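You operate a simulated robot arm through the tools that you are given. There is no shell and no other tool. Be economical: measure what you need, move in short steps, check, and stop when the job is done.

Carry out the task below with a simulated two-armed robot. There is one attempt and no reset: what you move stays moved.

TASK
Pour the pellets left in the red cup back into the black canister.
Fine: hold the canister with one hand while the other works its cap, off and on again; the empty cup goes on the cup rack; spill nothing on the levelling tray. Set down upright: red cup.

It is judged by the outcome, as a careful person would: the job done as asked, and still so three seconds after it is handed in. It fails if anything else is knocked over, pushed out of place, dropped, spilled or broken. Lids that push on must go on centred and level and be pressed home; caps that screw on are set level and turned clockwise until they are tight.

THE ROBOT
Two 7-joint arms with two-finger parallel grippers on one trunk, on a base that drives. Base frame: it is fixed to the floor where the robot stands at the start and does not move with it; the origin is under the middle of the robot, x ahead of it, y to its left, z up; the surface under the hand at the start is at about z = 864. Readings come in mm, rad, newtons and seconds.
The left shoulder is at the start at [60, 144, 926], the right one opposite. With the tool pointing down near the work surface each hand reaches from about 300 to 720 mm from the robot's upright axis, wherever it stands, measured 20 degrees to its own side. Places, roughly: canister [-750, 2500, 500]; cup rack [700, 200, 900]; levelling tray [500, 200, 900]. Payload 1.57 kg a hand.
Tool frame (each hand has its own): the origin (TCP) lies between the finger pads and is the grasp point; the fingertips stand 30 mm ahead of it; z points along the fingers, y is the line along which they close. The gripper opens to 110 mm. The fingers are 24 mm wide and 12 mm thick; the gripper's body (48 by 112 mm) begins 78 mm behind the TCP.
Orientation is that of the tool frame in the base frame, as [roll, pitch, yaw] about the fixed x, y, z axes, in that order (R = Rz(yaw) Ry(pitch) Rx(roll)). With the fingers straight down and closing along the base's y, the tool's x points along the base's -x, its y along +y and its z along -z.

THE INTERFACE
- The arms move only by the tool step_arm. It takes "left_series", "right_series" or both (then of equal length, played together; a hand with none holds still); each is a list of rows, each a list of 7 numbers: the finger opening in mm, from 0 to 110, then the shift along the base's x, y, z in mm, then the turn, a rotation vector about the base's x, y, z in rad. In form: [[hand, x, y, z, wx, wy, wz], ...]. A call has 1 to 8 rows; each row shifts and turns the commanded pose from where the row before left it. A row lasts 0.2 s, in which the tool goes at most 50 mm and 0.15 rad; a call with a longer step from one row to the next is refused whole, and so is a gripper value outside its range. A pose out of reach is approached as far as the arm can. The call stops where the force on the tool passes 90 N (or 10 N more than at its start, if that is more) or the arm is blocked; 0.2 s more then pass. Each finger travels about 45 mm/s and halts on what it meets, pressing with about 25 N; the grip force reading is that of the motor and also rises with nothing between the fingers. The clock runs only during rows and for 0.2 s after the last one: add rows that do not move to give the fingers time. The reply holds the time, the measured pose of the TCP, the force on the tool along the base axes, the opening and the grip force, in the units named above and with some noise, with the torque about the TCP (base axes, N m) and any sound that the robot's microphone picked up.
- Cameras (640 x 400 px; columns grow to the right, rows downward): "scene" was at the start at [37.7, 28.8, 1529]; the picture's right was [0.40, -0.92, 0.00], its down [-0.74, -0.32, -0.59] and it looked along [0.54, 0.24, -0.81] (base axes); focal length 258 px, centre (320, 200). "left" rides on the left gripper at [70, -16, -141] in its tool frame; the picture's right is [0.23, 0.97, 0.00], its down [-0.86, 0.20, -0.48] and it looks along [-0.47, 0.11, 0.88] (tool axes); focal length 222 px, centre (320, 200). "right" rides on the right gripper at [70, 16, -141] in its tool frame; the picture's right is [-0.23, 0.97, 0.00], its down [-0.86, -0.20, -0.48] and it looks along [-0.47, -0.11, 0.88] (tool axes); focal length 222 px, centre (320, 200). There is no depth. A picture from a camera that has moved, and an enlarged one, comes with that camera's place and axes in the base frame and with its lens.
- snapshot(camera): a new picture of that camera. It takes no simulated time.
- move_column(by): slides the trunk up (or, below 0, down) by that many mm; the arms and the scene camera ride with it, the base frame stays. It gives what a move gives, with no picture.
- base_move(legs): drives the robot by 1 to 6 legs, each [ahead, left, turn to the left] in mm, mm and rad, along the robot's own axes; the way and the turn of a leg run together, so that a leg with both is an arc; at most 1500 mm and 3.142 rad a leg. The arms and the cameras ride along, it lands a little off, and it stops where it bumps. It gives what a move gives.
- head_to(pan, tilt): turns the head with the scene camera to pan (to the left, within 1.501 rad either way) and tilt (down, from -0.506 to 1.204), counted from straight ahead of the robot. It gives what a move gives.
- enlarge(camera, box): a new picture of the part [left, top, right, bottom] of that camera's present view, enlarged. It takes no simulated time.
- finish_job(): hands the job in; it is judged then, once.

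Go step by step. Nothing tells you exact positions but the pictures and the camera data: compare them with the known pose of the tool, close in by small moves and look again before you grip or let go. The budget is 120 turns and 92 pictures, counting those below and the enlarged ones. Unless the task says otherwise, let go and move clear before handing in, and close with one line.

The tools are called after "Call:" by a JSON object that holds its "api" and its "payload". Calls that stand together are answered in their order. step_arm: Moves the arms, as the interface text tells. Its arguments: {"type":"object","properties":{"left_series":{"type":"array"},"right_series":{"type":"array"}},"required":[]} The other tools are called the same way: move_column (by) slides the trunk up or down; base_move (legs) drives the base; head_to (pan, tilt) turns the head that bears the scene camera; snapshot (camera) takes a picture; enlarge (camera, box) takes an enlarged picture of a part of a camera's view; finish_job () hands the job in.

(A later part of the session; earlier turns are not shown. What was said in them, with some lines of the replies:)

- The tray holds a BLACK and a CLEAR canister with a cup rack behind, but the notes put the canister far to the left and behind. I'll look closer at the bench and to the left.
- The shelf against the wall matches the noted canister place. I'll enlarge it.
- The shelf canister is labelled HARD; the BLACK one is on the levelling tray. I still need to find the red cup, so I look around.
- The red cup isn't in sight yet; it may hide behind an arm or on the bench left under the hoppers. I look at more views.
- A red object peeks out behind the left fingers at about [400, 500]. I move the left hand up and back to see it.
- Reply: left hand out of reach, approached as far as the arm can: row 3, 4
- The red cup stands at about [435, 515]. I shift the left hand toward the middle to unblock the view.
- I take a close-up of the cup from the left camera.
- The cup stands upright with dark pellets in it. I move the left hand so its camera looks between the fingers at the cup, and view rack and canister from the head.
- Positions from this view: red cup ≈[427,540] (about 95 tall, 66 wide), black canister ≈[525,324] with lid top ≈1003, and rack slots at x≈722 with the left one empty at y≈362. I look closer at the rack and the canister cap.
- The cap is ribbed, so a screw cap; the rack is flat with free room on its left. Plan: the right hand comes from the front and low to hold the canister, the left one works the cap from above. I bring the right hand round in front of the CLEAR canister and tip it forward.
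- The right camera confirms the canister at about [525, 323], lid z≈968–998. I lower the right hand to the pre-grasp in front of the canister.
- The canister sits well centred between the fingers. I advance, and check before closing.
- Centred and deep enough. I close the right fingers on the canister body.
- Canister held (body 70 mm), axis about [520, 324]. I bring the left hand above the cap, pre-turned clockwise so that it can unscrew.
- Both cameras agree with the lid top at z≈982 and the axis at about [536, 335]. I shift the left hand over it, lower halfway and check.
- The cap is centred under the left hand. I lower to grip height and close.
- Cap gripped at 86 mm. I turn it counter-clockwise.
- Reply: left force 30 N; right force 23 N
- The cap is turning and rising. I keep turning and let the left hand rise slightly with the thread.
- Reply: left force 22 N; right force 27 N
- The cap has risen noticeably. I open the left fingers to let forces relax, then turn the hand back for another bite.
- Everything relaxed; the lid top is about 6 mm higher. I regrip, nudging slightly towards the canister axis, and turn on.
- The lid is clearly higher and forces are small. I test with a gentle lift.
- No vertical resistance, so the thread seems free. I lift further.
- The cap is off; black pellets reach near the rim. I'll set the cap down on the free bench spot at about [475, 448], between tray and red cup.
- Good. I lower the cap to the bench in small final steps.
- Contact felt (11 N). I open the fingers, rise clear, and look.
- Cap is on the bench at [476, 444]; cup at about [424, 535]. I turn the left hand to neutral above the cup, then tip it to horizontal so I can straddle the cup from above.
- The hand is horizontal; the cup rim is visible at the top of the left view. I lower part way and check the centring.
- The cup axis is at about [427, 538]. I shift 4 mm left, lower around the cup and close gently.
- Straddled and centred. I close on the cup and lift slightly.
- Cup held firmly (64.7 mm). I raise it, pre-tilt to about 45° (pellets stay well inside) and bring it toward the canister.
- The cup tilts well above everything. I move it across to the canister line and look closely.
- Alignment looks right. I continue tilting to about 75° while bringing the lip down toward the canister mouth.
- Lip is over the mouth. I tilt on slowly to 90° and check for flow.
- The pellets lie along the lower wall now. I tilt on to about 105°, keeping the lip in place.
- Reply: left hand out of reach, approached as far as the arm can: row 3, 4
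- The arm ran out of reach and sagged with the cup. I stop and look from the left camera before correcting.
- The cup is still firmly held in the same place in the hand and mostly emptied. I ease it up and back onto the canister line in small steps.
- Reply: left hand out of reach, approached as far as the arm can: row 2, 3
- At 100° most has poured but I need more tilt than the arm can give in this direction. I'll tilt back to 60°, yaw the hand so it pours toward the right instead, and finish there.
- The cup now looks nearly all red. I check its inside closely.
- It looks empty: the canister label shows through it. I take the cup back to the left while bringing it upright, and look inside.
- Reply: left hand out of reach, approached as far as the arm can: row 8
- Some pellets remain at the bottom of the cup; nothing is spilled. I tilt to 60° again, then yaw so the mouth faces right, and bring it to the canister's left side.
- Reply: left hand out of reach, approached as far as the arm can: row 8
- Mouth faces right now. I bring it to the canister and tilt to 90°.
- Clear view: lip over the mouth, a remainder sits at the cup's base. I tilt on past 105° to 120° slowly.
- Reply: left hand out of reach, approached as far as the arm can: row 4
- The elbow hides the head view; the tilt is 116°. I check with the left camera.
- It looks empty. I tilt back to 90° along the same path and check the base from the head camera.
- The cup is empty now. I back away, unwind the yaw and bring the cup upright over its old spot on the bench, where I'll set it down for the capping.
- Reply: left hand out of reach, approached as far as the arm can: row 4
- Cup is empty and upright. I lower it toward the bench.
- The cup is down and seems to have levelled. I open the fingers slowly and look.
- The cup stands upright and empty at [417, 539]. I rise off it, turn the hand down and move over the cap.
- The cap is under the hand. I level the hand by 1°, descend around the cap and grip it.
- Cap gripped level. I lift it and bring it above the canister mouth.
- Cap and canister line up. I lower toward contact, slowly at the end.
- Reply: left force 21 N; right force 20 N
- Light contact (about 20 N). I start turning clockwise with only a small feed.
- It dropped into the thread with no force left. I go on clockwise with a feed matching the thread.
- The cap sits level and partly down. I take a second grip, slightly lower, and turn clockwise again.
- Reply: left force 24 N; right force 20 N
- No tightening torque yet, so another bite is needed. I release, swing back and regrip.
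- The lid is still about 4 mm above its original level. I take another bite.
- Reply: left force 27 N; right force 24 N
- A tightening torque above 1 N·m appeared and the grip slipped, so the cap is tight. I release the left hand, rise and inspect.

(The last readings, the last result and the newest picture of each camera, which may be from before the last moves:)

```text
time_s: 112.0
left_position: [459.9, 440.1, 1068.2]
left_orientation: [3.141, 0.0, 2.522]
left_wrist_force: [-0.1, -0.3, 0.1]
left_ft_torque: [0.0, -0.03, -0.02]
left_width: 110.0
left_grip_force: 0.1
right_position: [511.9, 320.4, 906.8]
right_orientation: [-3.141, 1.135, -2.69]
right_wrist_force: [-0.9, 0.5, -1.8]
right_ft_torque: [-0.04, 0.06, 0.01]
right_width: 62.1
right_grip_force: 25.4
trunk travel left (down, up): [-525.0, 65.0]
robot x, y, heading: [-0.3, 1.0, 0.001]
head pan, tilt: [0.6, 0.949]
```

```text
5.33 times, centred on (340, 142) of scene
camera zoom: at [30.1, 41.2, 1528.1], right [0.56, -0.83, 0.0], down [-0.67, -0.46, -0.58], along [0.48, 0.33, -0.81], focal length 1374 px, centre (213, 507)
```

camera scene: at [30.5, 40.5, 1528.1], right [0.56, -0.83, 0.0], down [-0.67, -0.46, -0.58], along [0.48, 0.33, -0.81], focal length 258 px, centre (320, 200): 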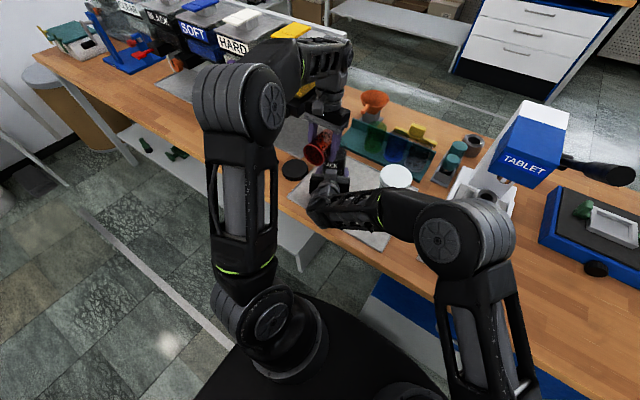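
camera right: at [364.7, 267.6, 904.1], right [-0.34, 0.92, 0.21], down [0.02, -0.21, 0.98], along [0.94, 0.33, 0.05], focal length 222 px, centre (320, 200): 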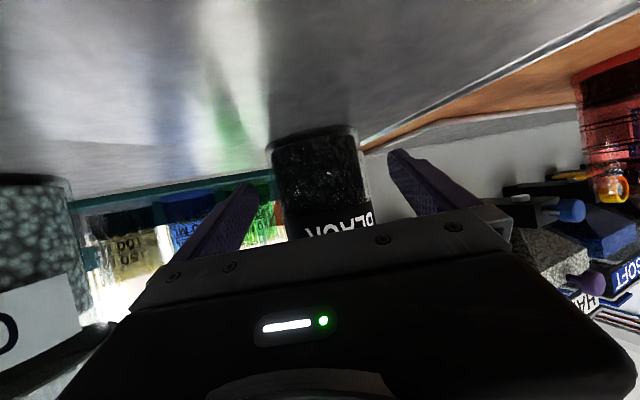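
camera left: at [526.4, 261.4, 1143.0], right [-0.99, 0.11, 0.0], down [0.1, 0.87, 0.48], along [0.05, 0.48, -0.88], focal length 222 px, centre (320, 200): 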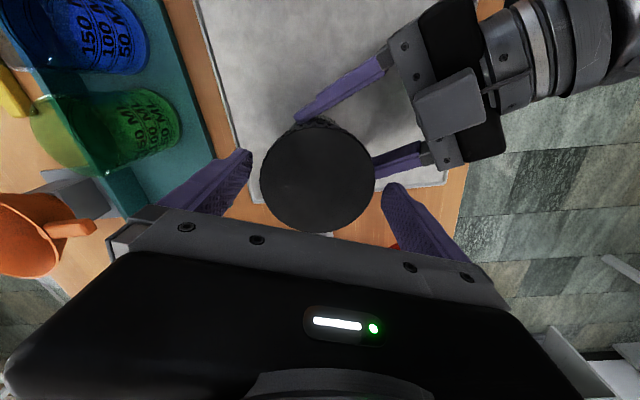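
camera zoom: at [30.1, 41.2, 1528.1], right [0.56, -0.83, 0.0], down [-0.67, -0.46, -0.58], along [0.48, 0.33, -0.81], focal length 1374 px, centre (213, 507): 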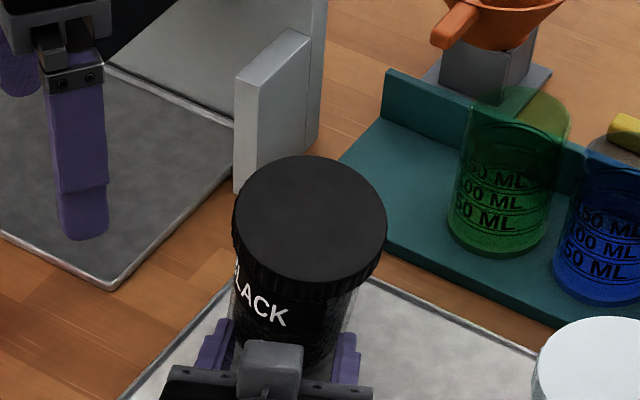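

The twisting squeezed the canister about 15 mm forward toward the right fingertips. I open the right fingers gently and check that it stands.

Call:
{"api": "step_arm", "payload": {"right_series": [[66, 0, 0, 0, 0, 0, 0], [72, 0, 0, 0, 0, 0, 0], [80, 0, 0, 0, 0, 0, 0], [100, 0, 0, 0, 0, 0, 0], [110, 0, 0, 0, 0, 0, 0]]}}

Call:
{"api": "enlarge", "payload": {"camera": "scene", "box": [280, 105, 400, 180]}}

Call:
{"api": "snapshot", "payload": {"camera": "right"}}

```text
time_s: 113.2
left_position: [460.4, 439.4, 1067.4]
left_orientation: [3.14, -0.001, 2.518]
left_wrist_force: [0.2, -0.3, -0.5]
left_ft_torque: [0.01, 0.03, 0.04]
left_width: 110.1
left_grip_force: 0.1
right_position: [511.4, 320.8, 907.0]
right_orientation: [-3.14, 1.136, -2.692]
right_wrist_force: [0.2, -0.3, 0.0]
right_ft_torque: [0.03, 0.0, 0.01]
right_width: 109.8
right_grip_force: 0.1
trunk travel left (down, up): [-525.0, 65.0]
robot x, y, heading: [1.3, 2.8, -0.0]
head pan, tilt: [0.6, 0.949]
```

```text
5.33 times, centred on (340, 142) of scene
camera zoom: at [30.4, 40.5, 1528.1], right [0.56, -0.83, 0.0], down [-0.67, -0.46, -0.58], along [0.48, 0.33, -0.81], focal length 1374 px, centre (213, 507)
```

zoom: 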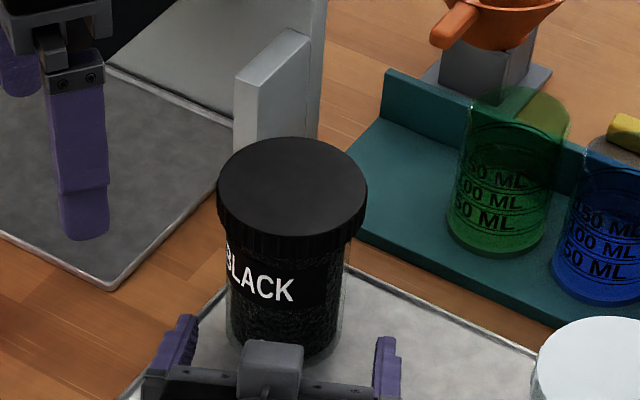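

```text
7 pictures are left
camera right: at [363.6, 267.5, 904.1], right [-0.34, 0.92, 0.21], down [0.02, -0.21, 0.98], along [0.94, 0.33, 0.05], focal length 222 px, centre (320, 200)
```

right: 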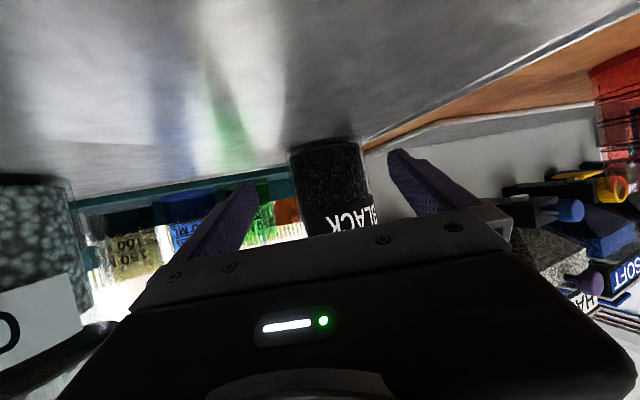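

The canister stands upright, about 20 mm further back on the tray, with the cap seated close above the label. My right grip had been near the fingertips; I take a deeper hold to confirm the cap is tight.

Call:
{"api": "step_arm", "payload": {"right_series": [[110, -2, 5, 0, 0, 0, 0], [110, 10, 5, 0, 0, 0, 0], [110, 10, 5, 0, 0, 0, 0], [110, 10, 5, 0, 0, 0, 0], [50, 0, 0, 0, 0, 0, 0], [50, 0, 0, 0, 0, 0, 0], [50, 0, 0, 0, 0, 0, 0], [50, 0, 0, 0, 0, 0, 0]], "left_series": [[110, 10, -10, 0, 0, 0, 0.1], [110, 15, -15, 0, 0, 0, 0.15], [110, 15, -15, 0, 0, 0, 0.15], [110, 15, -15, 0, 0, 0, 0.15], [110, 15, -15, 0, 0, 0, 0.15], [110, 12, -12, 0, 0, 0, 0.15], [110, 10, -12, 0, 0, 0, 0.15], [110, 0, 0, 0, 0, 0, 0.1]]}}

Call:
{"api": "snapshot", "payload": {"camera": "left"}}

```text
time_s: 115.0
left_position: [551.8, 348.4, 1067.8]
left_orientation: [3.141, -0.001, -2.662]
left_wrist_force: [0.1, -0.3, -0.4]
left_ft_torque: [0.03, 0.0, -0.02]
left_width: 109.8
left_grip_force: 0.0
right_position: [540.2, 341.7, 906.2]
right_orientation: [-3.14, 1.136, -2.691]
right_wrist_force: [0.1, 0.6, -0.3]
right_ft_torque: [0.0, 0.03, -0.02]
right_width: 71.7
right_grip_force: 25.6
trunk travel left (down, up): [-525.0, 65.0]
robot x, y, heading: [0.2, 0.6, -0.002]
head pan, tilt: [0.6, 0.949]
```

```text
6 pictures are left
camera left: at [498.1, 301.5, 1211.1], right [-0.65, 0.76, 0.0], down [0.67, 0.57, 0.48], along [0.36, 0.31, -0.88], focal length 222 px, centre (320, 200)
```

left: 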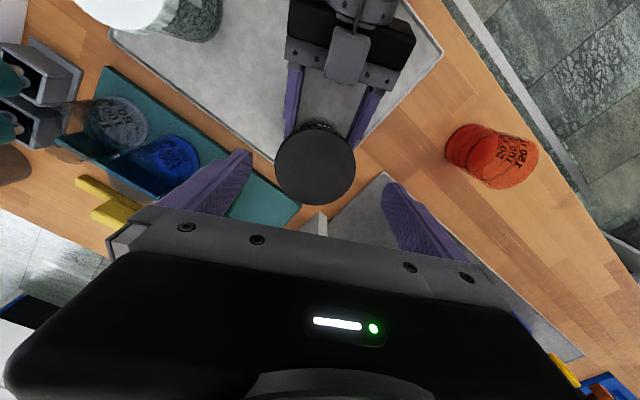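

The hold is still shallow. I open the right hand, advance 15 mm and close again, so that the canister sits deeper.

Call:
{"api": "step_arm", "payload": {"right_series": [[110, 0, 0, 0, 0, 0, 0], [110, 0, 0, 0, 0, 0, 0], [110, 0, 0, 0, 0, 0, 0], [110, 7, 3.3, 0, 0, 0, 0], [110, 7, 3.3, 0, 0, 0, 0], [50, 0, 0, 0, 0, 0, 0], [50, 0, 0, 0, 0, 0, 0], [50, 0, 0, 0, 0, 0, 0]], "left_series": [[110, 7, -1, 0, 0, 0, 0], [110, 0, 0, -10, 0, 0, 0], [110, 0, 0, -10, 0, 0, 0], [110, 0, 0, -10, 0, 0, 0], [110, 0, 0, -10, 0, 0, 0], [110, 0, 0, 0, 0, 0, 0], [110, 0, 0, 0, 0, 0, 0], [110, 0, 0, 0, 0, 0, 0]]}}

Call:
{"api": "snapshot", "payload": {"camera": "left"}}

```text
time_s: 116.8
left_position: [551.6, 347.1, 1028.0]
left_orientation: [-3.141, -0.001, -2.666]
left_wrist_force: [-0.1, 0.7, 0.2]
left_ft_torque: [-0.03, -0.03, 0.01]
left_width: 109.9
left_grip_force: 0.0
left hand out of reach, approached as far as the arm can: row 1
right_position: [555.3, 346.3, 905.1]
right_orientation: [-3.141, 1.137, -2.691]
right_wrist_force: [0.6, -0.6, 0.3]
right_ft_torque: [0.03, 0.0, -0.03]
right_width: 73.3
right_grip_force: 19.5
trunk travel left (down, up): [-525.0, 65.0]
robot x, y, heading: [0.3, -3.7, -0.002]
head pan, tilt: [0.6, 0.949]
```

```text
5 pictures are left
camera left: at [497.0, 301.0, 1170.7], right [-0.65, 0.76, 0.0], down [0.67, 0.57, 0.48], along [0.36, 0.31, -0.88], focal length 222 px, centre (320, 200)
```

left: 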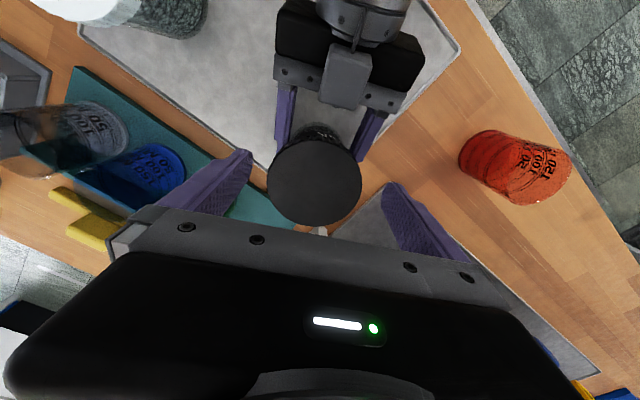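

Deep hold now. I lower the left hand onto the cap at [560, 349], grip and try to turn clockwise.

Call:
{"api": "step_arm", "payload": {"left_series": [[110, 4, 1, -12, 0, 0, 0], [110, 4, 1, -12, 0, 0, 0], [110, 1, 0, -8, 0, 0, 0], [60, 0, 0, 0, 0, 0, 0], [60, 0, 0, 0, 0, 0, 0], [60, 0, 0, 0, 0, 0, 0], [60, 0, 0, 0, 0, 0, -0.08], [60, 0, 0, 0, 0, 0, -0.08]]}}

Call:
{"api": "step_arm", "payload": {"left_series": [[60, 0, 0, 0, 0, 0, -0.1], [60, 0, 0, 0, 0, 0, -0.1], [60, 0, 0, 0, 0, 0, -0.1]]}}

```text
time_s: 118.6
left_position: [561.1, 351.7, 996.3]
left_orientation: [-3.141, -0.001, -2.825]
left_wrist_force: [0.8, 3.5, 0.3]
left_ft_torque: [-0.32, -0.12, 1.05]
left_width: 85.0
left_grip_force: 24.9
right_position: [554.6, 346.6, 905.3]
right_orientation: [3.14, 1.137, -2.697]
right_wrist_force: [1.0, -4.1, 0.0]
right_ft_torque: [0.62, 0.12, -1.07]
right_width: 74.9
right_grip_force: 25.0
trunk travel left (down, up): [-525.0, 65.0]
robot x, y, heading: [-0.0, 1.3, -0.0]
head pan, tilt: [0.6, 0.949]
```

```text
time_s: 119.4
left_position: [560.1, 351.4, 997.0]
left_orientation: [3.137, 0.0, -3.126]
left_wrist_force: [-0.3, 14.8, 1.2]
left_ft_torque: [0.4, -0.03, 0.63]
left_width: 85.4
left_grip_force: 25.1
right_position: [555.9, 345.6, 905.1]
right_orientation: [-3.14, 1.136, -2.695]
right_wrist_force: [0.7, -15.8, 0.0]
right_ft_torque: [0.91, 0.02, -0.65]
right_width: 74.4
right_grip_force: 24.8
trunk travel left (down, up): [-525.0, 65.0]
robot x, y, heading: [2.0, -2.1, 0.004]
head pan, tilt: [0.6, 0.949]
```

Torque rises to over 1 N·m at once, so the cap is tight. I release the cap and raise the left hand, then slide the canister gently back to its original spot with the right hand.

Call:
{"api": "step_arm", "payload": {"left_series": [[110, 0, 0, 0, 0, 0, 0], [110, 0, 0, 0, 0, 0, 0], [110, 0, 0, 0, 0, 0, 0], [110, 0, 0, 35, 0, 0, 0], [110, -10, 15, 30, 0, 0, 0], [110, -30, 38, 0, 0, 0, 0], [110, -30, 38, 0, 0, 0, 0], [110, -30, 38, 0, 0, 0, 0]]}}

Call:
{"api": "step_arm", "payload": {"right_series": [[50, -4, -2.5, 0.5, 0, 0, 0], [50, -4, -2.5, 0, 0, 0, 0], [50, -4, -2.5, 0, 0, 0, 0], [50, -4, -2.5, 0, 0, 0, 0], [50, -4, -2.5, 0, 0, 0, 0], [50, -4, -2.5, 0, 0, 0, 0], [50, 0, 0, 0, 0, 0, 0]]}}

```text
time_s: 121.2
left_position: [460.0, 477.7, 1060.1]
left_orientation: [-3.14, 0.0, -3.125]
left_wrist_force: [-0.2, 0.3, -0.5]
left_ft_torque: [0.02, 0.02, -0.03]
left_width: 110.2
left_grip_force: 0.0
right_position: [554.8, 347.9, 905.4]
right_orientation: [-3.141, 1.136, -2.693]
right_wrist_force: [-0.8, 0.1, -0.6]
right_ft_torque: [0.01, 0.08, 0.0]
right_width: 73.5
right_grip_force: 25.4
trunk travel left (down, up): [-525.0, 65.0]
robot x, y, heading: [1.1, -1.5, 0.001]
head pan, tilt: [0.6, 0.949]
```

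```text
time_s: 122.8
left_position: [461.5, 478.8, 1060.8]
left_orientation: [-3.141, -0.001, -3.124]
left_wrist_force: [0.2, -0.8, 0.1]
left_ft_torque: [0.03, -0.02, 0.01]
left_width: 110.0
left_grip_force: 0.0
right_position: [529.9, 333.1, 904.6]
right_orientation: [3.141, 1.135, -2.692]
right_wrist_force: [-0.7, -0.6, -1.2]
right_ft_torque: [-0.02, 0.01, 0.0]
right_width: 73.5
right_grip_force: 24.9
trunk travel left (down, up): [-525.0, 65.0]
robot x, y, heading: [-0.4, 0.4, -0.002]
head pan, tilt: [0.6, 0.949]
```

Canister is back at about [536, 336]. I open the right hand and withdraw it, while the left goes over the cup and pitches for the rack placement.

Call:
{"api": "step_arm", "payload": {"right_series": [[80, 0, 0, 0, 0, 0, 0], [110, 0, 0, 0, 0, 0, 0], [110, 0, 0, 0, 0, 0, 0], [110, 0, 0, 0, 0, 0, 0], [110, -27, -13, 0, 0, 0, 0], [110, -36, -17, 0, 0, 0, 0], [110, -36, -17, 0, 0, 0, 0], [110, 0, -10, 30, 0, 0, 0]], "left_series": [[95, 0, 0, 0, 0, 0, 0], [95, -10, 15, 0, 0, -0.13, 0], [95, -10, 15, 0, 0, -0.13, 0], [95, -11, 15, 0, 0, -0.13, 0], [95, -11, 15, 0, 0, -0.13, 0], [95, 0, 0, -20, 0, 0, 0], [95, 0, 0, -20, 0, 0, 0], [95, 0, 0, 0, 0, 0, 0]]}}

Call:
{"api": "snapshot", "payload": {"camera": "left"}}

```text
time_s: 124.6
left_position: [421.0, 539.0, 1020.1]
left_orientation: [-3.132, 0.52, -3.122]
left_wrist_force: [-0.3, -0.2, 1.1]
left_ft_torque: [0.0, 0.02, 0.03]
left_width: 95.0
left_grip_force: 0.0
right_position: [430.2, 274.2, 935.9]
right_orientation: [-3.141, 1.136, -2.691]
right_wrist_force: [-0.7, -0.6, 0.1]
right_ft_torque: [-0.01, 0.01, -0.01]
right_width: 110.1
right_grip_force: 0.0
trunk travel left (down, up): [-525.0, 65.0]
robot x, y, heading: [-0.9, -2.0, -0.0]
head pan, tilt: [0.6, 0.949]
```

```text
4 pictures are left
camera left: at [288.8, 521.3, 1110.0], right [-0.21, 0.97, -0.12], down [0.5, 0.21, 0.84], along [0.84, 0.12, -0.53], focal length 222 px, centre (320, 200)
```

left: 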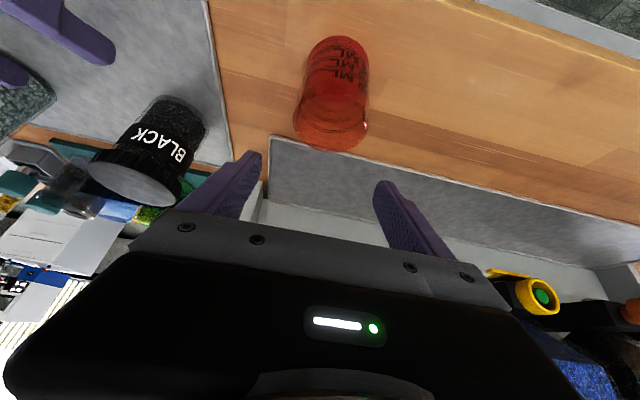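

Cup is exactly below at [421, 540], and the capped canister stands well. I lower around the cup, grip and lift.

Call:
{"api": "step_arm", "payload": {"left_series": [[95, 0, 0.5, -32, 0, 0, 0], [95, 0, 0.5, -32, 0, 0, 0], [95, 0, 0, -32, 0, 0, 0], [50, 0, 0, 0, 0, 0, 0], [50, 0, 0, 0, 0, 0, 0], [50, 0, 0, 0, 0, 0, 0], [50, 0, 0, 0, 0, 0, 0]], "right_series": [[110, -10, -30, 20, 0, 0, 0], [110, -10, -30, 20, 0, 0, 0], [110, -10, -30, 0, 0, 0, 0], [110, 0, -30, 0, 0, 0, 0], [110, 0, -30, 0, 0, 0, 0], [110, 0, -30, 0, 0, 0, 0], [110, 0, 0, 0, 0, 0, 0]]}}

Call:
{"api": "step_arm", "payload": {"left_series": [[50, 0, 0, 20, 0, 0, 0], [50, 0, 0, 40, 0, 0, 0], [50, 0, 0, 45, 0, 0, 0], [50, 0, 0, 45, 0, 0, 0]]}}

```text
time_s: 126.2
left_position: [421.3, 541.7, 923.7]
left_orientation: [-3.131, 0.521, -3.123]
left_wrist_force: [0.1, 0.3, 0.3]
left_ft_torque: [0.03, 0.02, -0.01]
left_width: 60.7
left_grip_force: 25.1
right_position: [407.0, 103.5, 976.8]
right_orientation: [-3.14, 1.136, -2.691]
right_wrist_force: [0.0, 0.7, 0.0]
right_ft_torque: [-0.01, 0.01, 0.02]
right_width: 110.1
right_grip_force: 0.0
right hand out of reach, approached as far as the arm can: row 6
trunk travel left (down, up): [-525.0, 65.0]
robot x, y, heading: [0.2, 0.4, 0.002]
head pan, tilt: [0.6, 0.949]
```

```text
time_s: 127.2
left_position: [418.2, 541.1, 1076.3]
left_orientation: [-3.133, 0.519, -3.12]
left_wrist_force: [0.8, -0.7, -0.8]
left_ft_torque: [0.03, 0.02, -0.01]
left_width: 60.6
left_grip_force: 25.0
right_position: [406.8, 104.5, 977.5]
right_orientation: [-3.14, 1.134, -2.692]
right_wrist_force: [-0.3, 0.7, 0.1]
right_ft_torque: [-0.01, -0.01, -0.03]
right_width: 110.2
right_grip_force: 0.1
trunk travel left (down, up): [-525.0, 65.0]
robot x, y, heading: [-1.0, -1.4, 0.001]
head pan, tilt: [0.6, 0.949]
```

The cup is gripped and lifted. I carry it in stages past the canister toward the rack's empty left slot.

Call:
{"api": "step_arm", "payload": {"left_series": [[50, 10, -30, 0, 0, 0, 0.04], [50, 10, -30, 0, 0, 0, 0.04], [50, 10, -30, 0, 0, 0, 0.04], [50, 30, -13, -3, 0, 0, 0.04], [50, 30, -13, -3, 0, 0, 0.04], [50, 30, -13, -3, 0, 0, 0.04], [50, 30, -13, -3, 0, 0, 0.04], [50, 30, -13, -3, 0, 0, 0.04]]}}

```text
time_s: 129.0
left_position: [598.3, 385.1, 1059.5]
left_orientation: [-3.131, 0.519, -2.799]
left_wrist_force: [0.5, -0.4, -0.9]
left_ft_torque: [-0.03, -0.01, -0.01]
left_width: 60.5
left_grip_force: 24.8
right_position: [408.9, 103.1, 977.2]
right_orientation: [-3.141, 1.135, -2.694]
right_wrist_force: [-0.5, -0.5, -0.7]
right_ft_torque: [0.04, -0.05, 0.04]
right_width: 110.0
right_grip_force: 0.1
trunk travel left (down, up): [-525.0, 65.0]
robot x, y, heading: [2.9, -2.6, -0.001]
head pan, tilt: [0.6, 0.949]
```

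Call:
{"api": "step_arm", "payload": {"left_series": [[50, 30, -5, -8, 0, 0, 0], [50, 30, -5, -12, 0, 0, 0], [50, 30, -5, -12, 0, 0, 0]]}}

```text
time_s: 129.8
left_position: [690.0, 369.5, 1028.4]
left_orientation: [-3.134, 0.519, -2.802]
left_wrist_force: [0.0, 0.1, -0.6]
left_ft_torque: [0.02, 0.01, -0.01]
left_width: 60.5
left_grip_force: 25.5
right_position: [408.0, 103.5, 978.0]
right_orientation: [-3.141, 1.135, -2.691]
right_wrist_force: [-0.2, -1.0, -0.1]
right_ft_torque: [-0.02, -0.01, 0.03]
right_width: 109.9
right_grip_force: 0.2
trunk travel left (down, up): [-525.0, 65.0]
robot x, y, heading: [-0.6, -0.3, -0.001]
head pan, tilt: [0.6, 0.949]
```

Call:
{"api": "step_arm", "payload": {"left_series": [[50, 15, -1, -14, 0, 0, 0], [50, 14, -1, -14, 0, 0, 0]]}}

Call:
{"api": "enlarge", "payload": {"camera": "scene", "box": [310, 70, 430, 170]}}

```text
time_s: 130.4
left_position: [717.2, 367.9, 1001.6]
left_orientation: [-3.131, 0.521, -2.803]
left_wrist_force: [0.5, 0.4, -0.3]
left_ft_torque: [0.04, 0.0, 0.0]
left_width: 60.4
left_grip_force: 25.1
right_position: [406.8, 103.0, 977.4]
right_orientation: [-3.141, 1.136, -2.692]
right_wrist_force: [-0.3, -0.8, -0.2]
right_ft_torque: [-0.01, 0.02, -0.01]
right_width: 110.1
right_grip_force: 0.2
trunk travel left (down, up): [-525.0, 65.0]
robot x, y, heading: [1.8, -1.5, -0.004]
head pan, tilt: [0.6, 0.949]
```

```text
4.00 times, centred on (370, 120) of scene
camera zoom: at [30.7, 40.4, 1528.1], right [0.56, -0.83, 0.0], down [-0.67, -0.46, -0.58], along [0.48, 0.33, -0.81], focal length 1030 px, centre (120, 520)
```

zoom: 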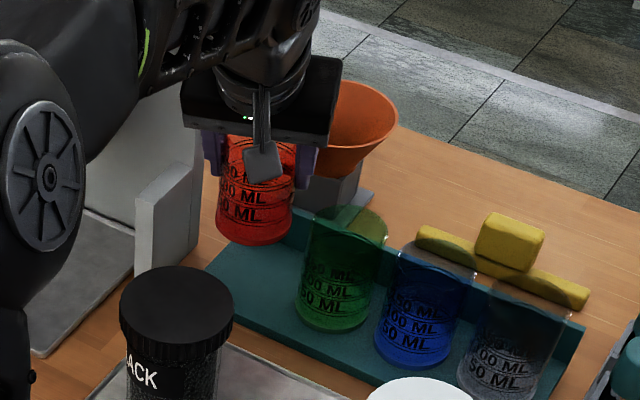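

The cup hovers over the free slot left of the green cup. I shift slightly to match the row and lower it.

Call:
{"api": "step_arm", "payload": {"left_series": [[50, 4, -1, -15, 0, 0, 0], [50, 4, -1, -15, 0, 0, 0], [50, 0, 0, -15, 0, 0, 0], [50, 0, 0, -10, 0, 0, 0]]}}

Call:
{"api": "step_arm", "payload": {"left_series": [[50, 0, 0, -3, 0, 0, 0], [50, 0, 0, -2, 0, 0, 0], [50, 0, 0, -2, 0, 0, 0]]}}

```text
time_s: 131.4
left_position: [725.9, 366.0, 945.6]
left_orientation: [-3.131, 0.52, -2.801]
left_wrist_force: [-0.4, -0.5, -0.4]
left_ft_torque: [0.0, -0.01, -0.02]
left_width: 60.6
left_grip_force: 24.6
right_position: [407.2, 103.7, 976.7]
right_orientation: [-3.139, 1.133, -2.691]
right_wrist_force: [0.6, -0.4, -0.1]
right_ft_torque: [0.02, -0.03, -0.01]
right_width: 110.2
right_grip_force: 0.1
trunk travel left (down, up): [-525.0, 65.0]
robot x, y, heading: [0.2, -1.2, 0.001]
head pan, tilt: [0.6, 0.949]
```

```text
time_s: 132.2
left_position: [725.4, 364.9, 938.3]
left_orientation: [-3.132, 0.522, -2.801]
left_wrist_force: [-0.8, 0.3, -1.2]
left_ft_torque: [0.03, -0.04, -0.01]
left_width: 60.6
left_grip_force: 25.2
right_position: [407.4, 104.3, 976.4]
right_orientation: [-3.138, 1.135, -2.691]
right_wrist_force: [-0.1, 0.0, -0.6]
right_ft_torque: [-0.02, 0.0, 0.0]
right_width: 110.0
right_grip_force: 0.1
trunk travel left (down, up): [-525.0, 65.0]
robot x, y, heading: [-0.5, 3.9, 0.0]
head pan, tilt: [0.6, 0.949]
```

Call:
{"api": "step_arm", "payload": {"left_series": [[50, 0, 0, -1.5, 0, 0, 0], [50, 0, 0, -1.5, 0, 0, 0]]}}

Call:
{"api": "step_arm", "payload": {"left_series": [[50, 0, 0, -1, 0, 0, 0], [50, 0, 0, -1, 0, 0, 0]]}}

```text
time_s: 132.8
left_position: [725.4, 365.6, 935.3]
left_orientation: [-3.132, 0.523, -2.803]
left_wrist_force: [-0.1, -0.4, 2.2]
left_ft_torque: [0.06, 0.04, -0.03]
left_width: 60.5
left_grip_force: 24.4
right_position: [406.9, 103.3, 976.4]
right_orientation: [-3.138, 1.134, -2.69]
right_wrist_force: [0.6, -0.2, 1.1]
right_ft_torque: [-0.02, -0.03, 0.0]
right_width: 110.1
right_grip_force: 0.0
trunk travel left (down, up): [-525.0, 65.0]
robot x, y, heading: [3.4, -0.6, 0.002]
head pan, tilt: [0.6, 0.949]
```

```text
time_s: 133.4
left_position: [725.1, 365.3, 935.7]
left_orientation: [-3.13, 0.526, -2.801]
left_wrist_force: [1.1, 1.3, 11.2]
left_ft_torque: [0.26, 0.22, -0.01]
left_width: 60.6
left_grip_force: 24.8
right_position: [406.7, 103.4, 977.0]
right_orientation: [-3.139, 1.136, -2.692]
right_wrist_force: [0.7, 0.7, 0.2]
right_ft_torque: [0.0, 0.01, -0.02]
right_width: 109.9
right_grip_force: 0.1
trunk travel left (down, up): [-525.0, 65.0]
robot x, y, heading: [-0.2, -0.3, 0.002]
head pan, tilt: [0.6, 0.949]
```

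The cup has touched down (11 N). I open just enough, rise straight up, and look.

Call:
{"api": "step_arm", "payload": {"left_series": [[64, 0, 0, 1, 0, 0, 0], [70, 0, 0, 0, 0, 0, 0], [74, 0, 0, 0, 0, 0, 0], [74, 0, 0, 0, 0, 0, 0], [74, 0, 0, 15, 0, 0, 0], [74, 0, 0, 25, 0, 0, 0], [74, 0, 0, 30, 0, 0, 0], [74, -15, 0, 25, 0, 0, 0]]}}

Call:
{"api": "enlarge", "payload": {"camera": "scene", "box": [310, 70, 430, 170]}}

```text
time_s: 135.2
left_position: [708.8, 366.5, 1029.4]
left_orientation: [-3.132, 0.52, -2.802]
left_wrist_force: [-0.6, -0.2, 0.8]
left_ft_torque: [0.02, -0.01, 0.0]
left_width: 73.9
left_grip_force: 0.0
right_position: [405.9, 103.5, 976.6]
right_orientation: [-3.14, 1.135, -2.69]
right_wrist_force: [0.0, -0.9, -0.3]
right_ft_torque: [-0.02, -0.02, -0.02]
right_width: 109.9
right_grip_force: 0.1
trunk travel left (down, up): [-525.0, 65.0]
robot x, y, heading: [-2.5, -0.7, 0.002]
head pan, tilt: [0.6, 0.949]
```

```text
4.00 times, centred on (370, 120) of scene
camera zoom: at [29.6, 40.2, 1528.1], right [0.56, -0.83, 0.0], down [-0.67, -0.46, -0.58], along [0.48, 0.33, -0.81], focal length 1030 px, centre (120, 520)
```

zoom: 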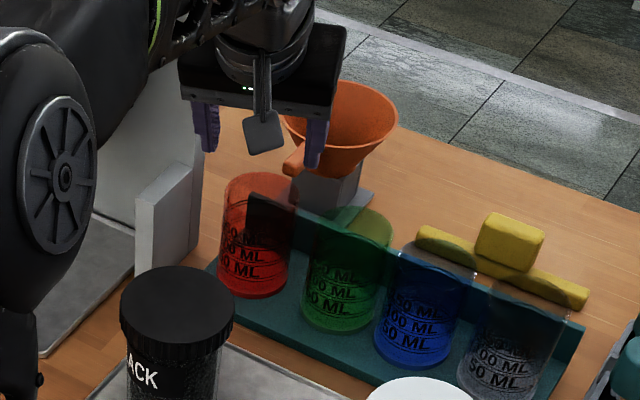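

The red cup stands upright in line on the rack. I withdraw the left hand along the way it came and take a last look.

Call:
{"api": "step_arm", "payload": {"left_series": [[74, -25, 4, 15, 0, 0, 0], [74, -30, 5, 12, 0, 0, 0], [74, -30, 5, 5, 0, 0, 0], [74, -30, 14, 0, 0, 0, 0], [74, -30, 14, 0, 0, 0, 0], [74, -30, 16, 0, 0, 0, 0], [74, -30, 16, 0, 0, 0, 0], [74, -30, 16, 0, 0, 0, 0]]}}

Call:
{"api": "enlarge", "payload": {"camera": "scene", "box": [230, 70, 470, 260]}}

```text
time_s: 137.0
left_position: [472.0, 456.7, 1063.9]
left_orientation: [-3.132, 0.519, -2.801]
left_wrist_force: [0.6, 0.1, -0.7]
left_ft_torque: [0.03, 0.0, -0.02]
left_width: 74.1
left_grip_force: 0.1
right_position: [405.5, 103.1, 977.1]
right_orientation: [-3.138, 1.138, -2.69]
right_wrist_force: [-0.6, -0.5, 0.1]
right_ft_torque: [0.03, -0.02, 0.01]
right_width: 110.1
right_grip_force: 0.1
trunk travel left (down, up): [-525.0, 65.0]
robot x, y, heading: [2.1, -0.8, -0.002]
head pan, tilt: [0.6, 0.949]
```

```text
2.11 times, centred on (350, 165) of scene
camera zoom: at [29.5, 40.5, 1528.1], right [0.56, -0.83, 0.0], down [-0.67, -0.46, -0.58], along [0.48, 0.33, -0.81], focal length 542 px, centre (257, 274)
```

zoom: 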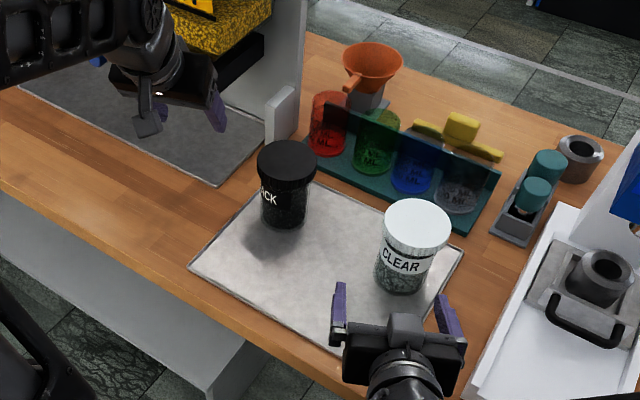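

The canister is capped and upright on the tray, and the empty red cup is on the rack. I see no spilled pellets, and both hands are clear, so I hand in.

Call:
{"api": "finish_job", "payload": {}}

```text
The job is handed in.
```

The red cup's pellets are back in the BLACK canister, with no spill visible on the tray. Its cap is screwed tight again, and the empty cup stands upright in the rack's left slot. While I tightened the cap, the canister slipped forward and briefly tipped in the grip. I slid it back to about its original place, and its label now faces slightly left.
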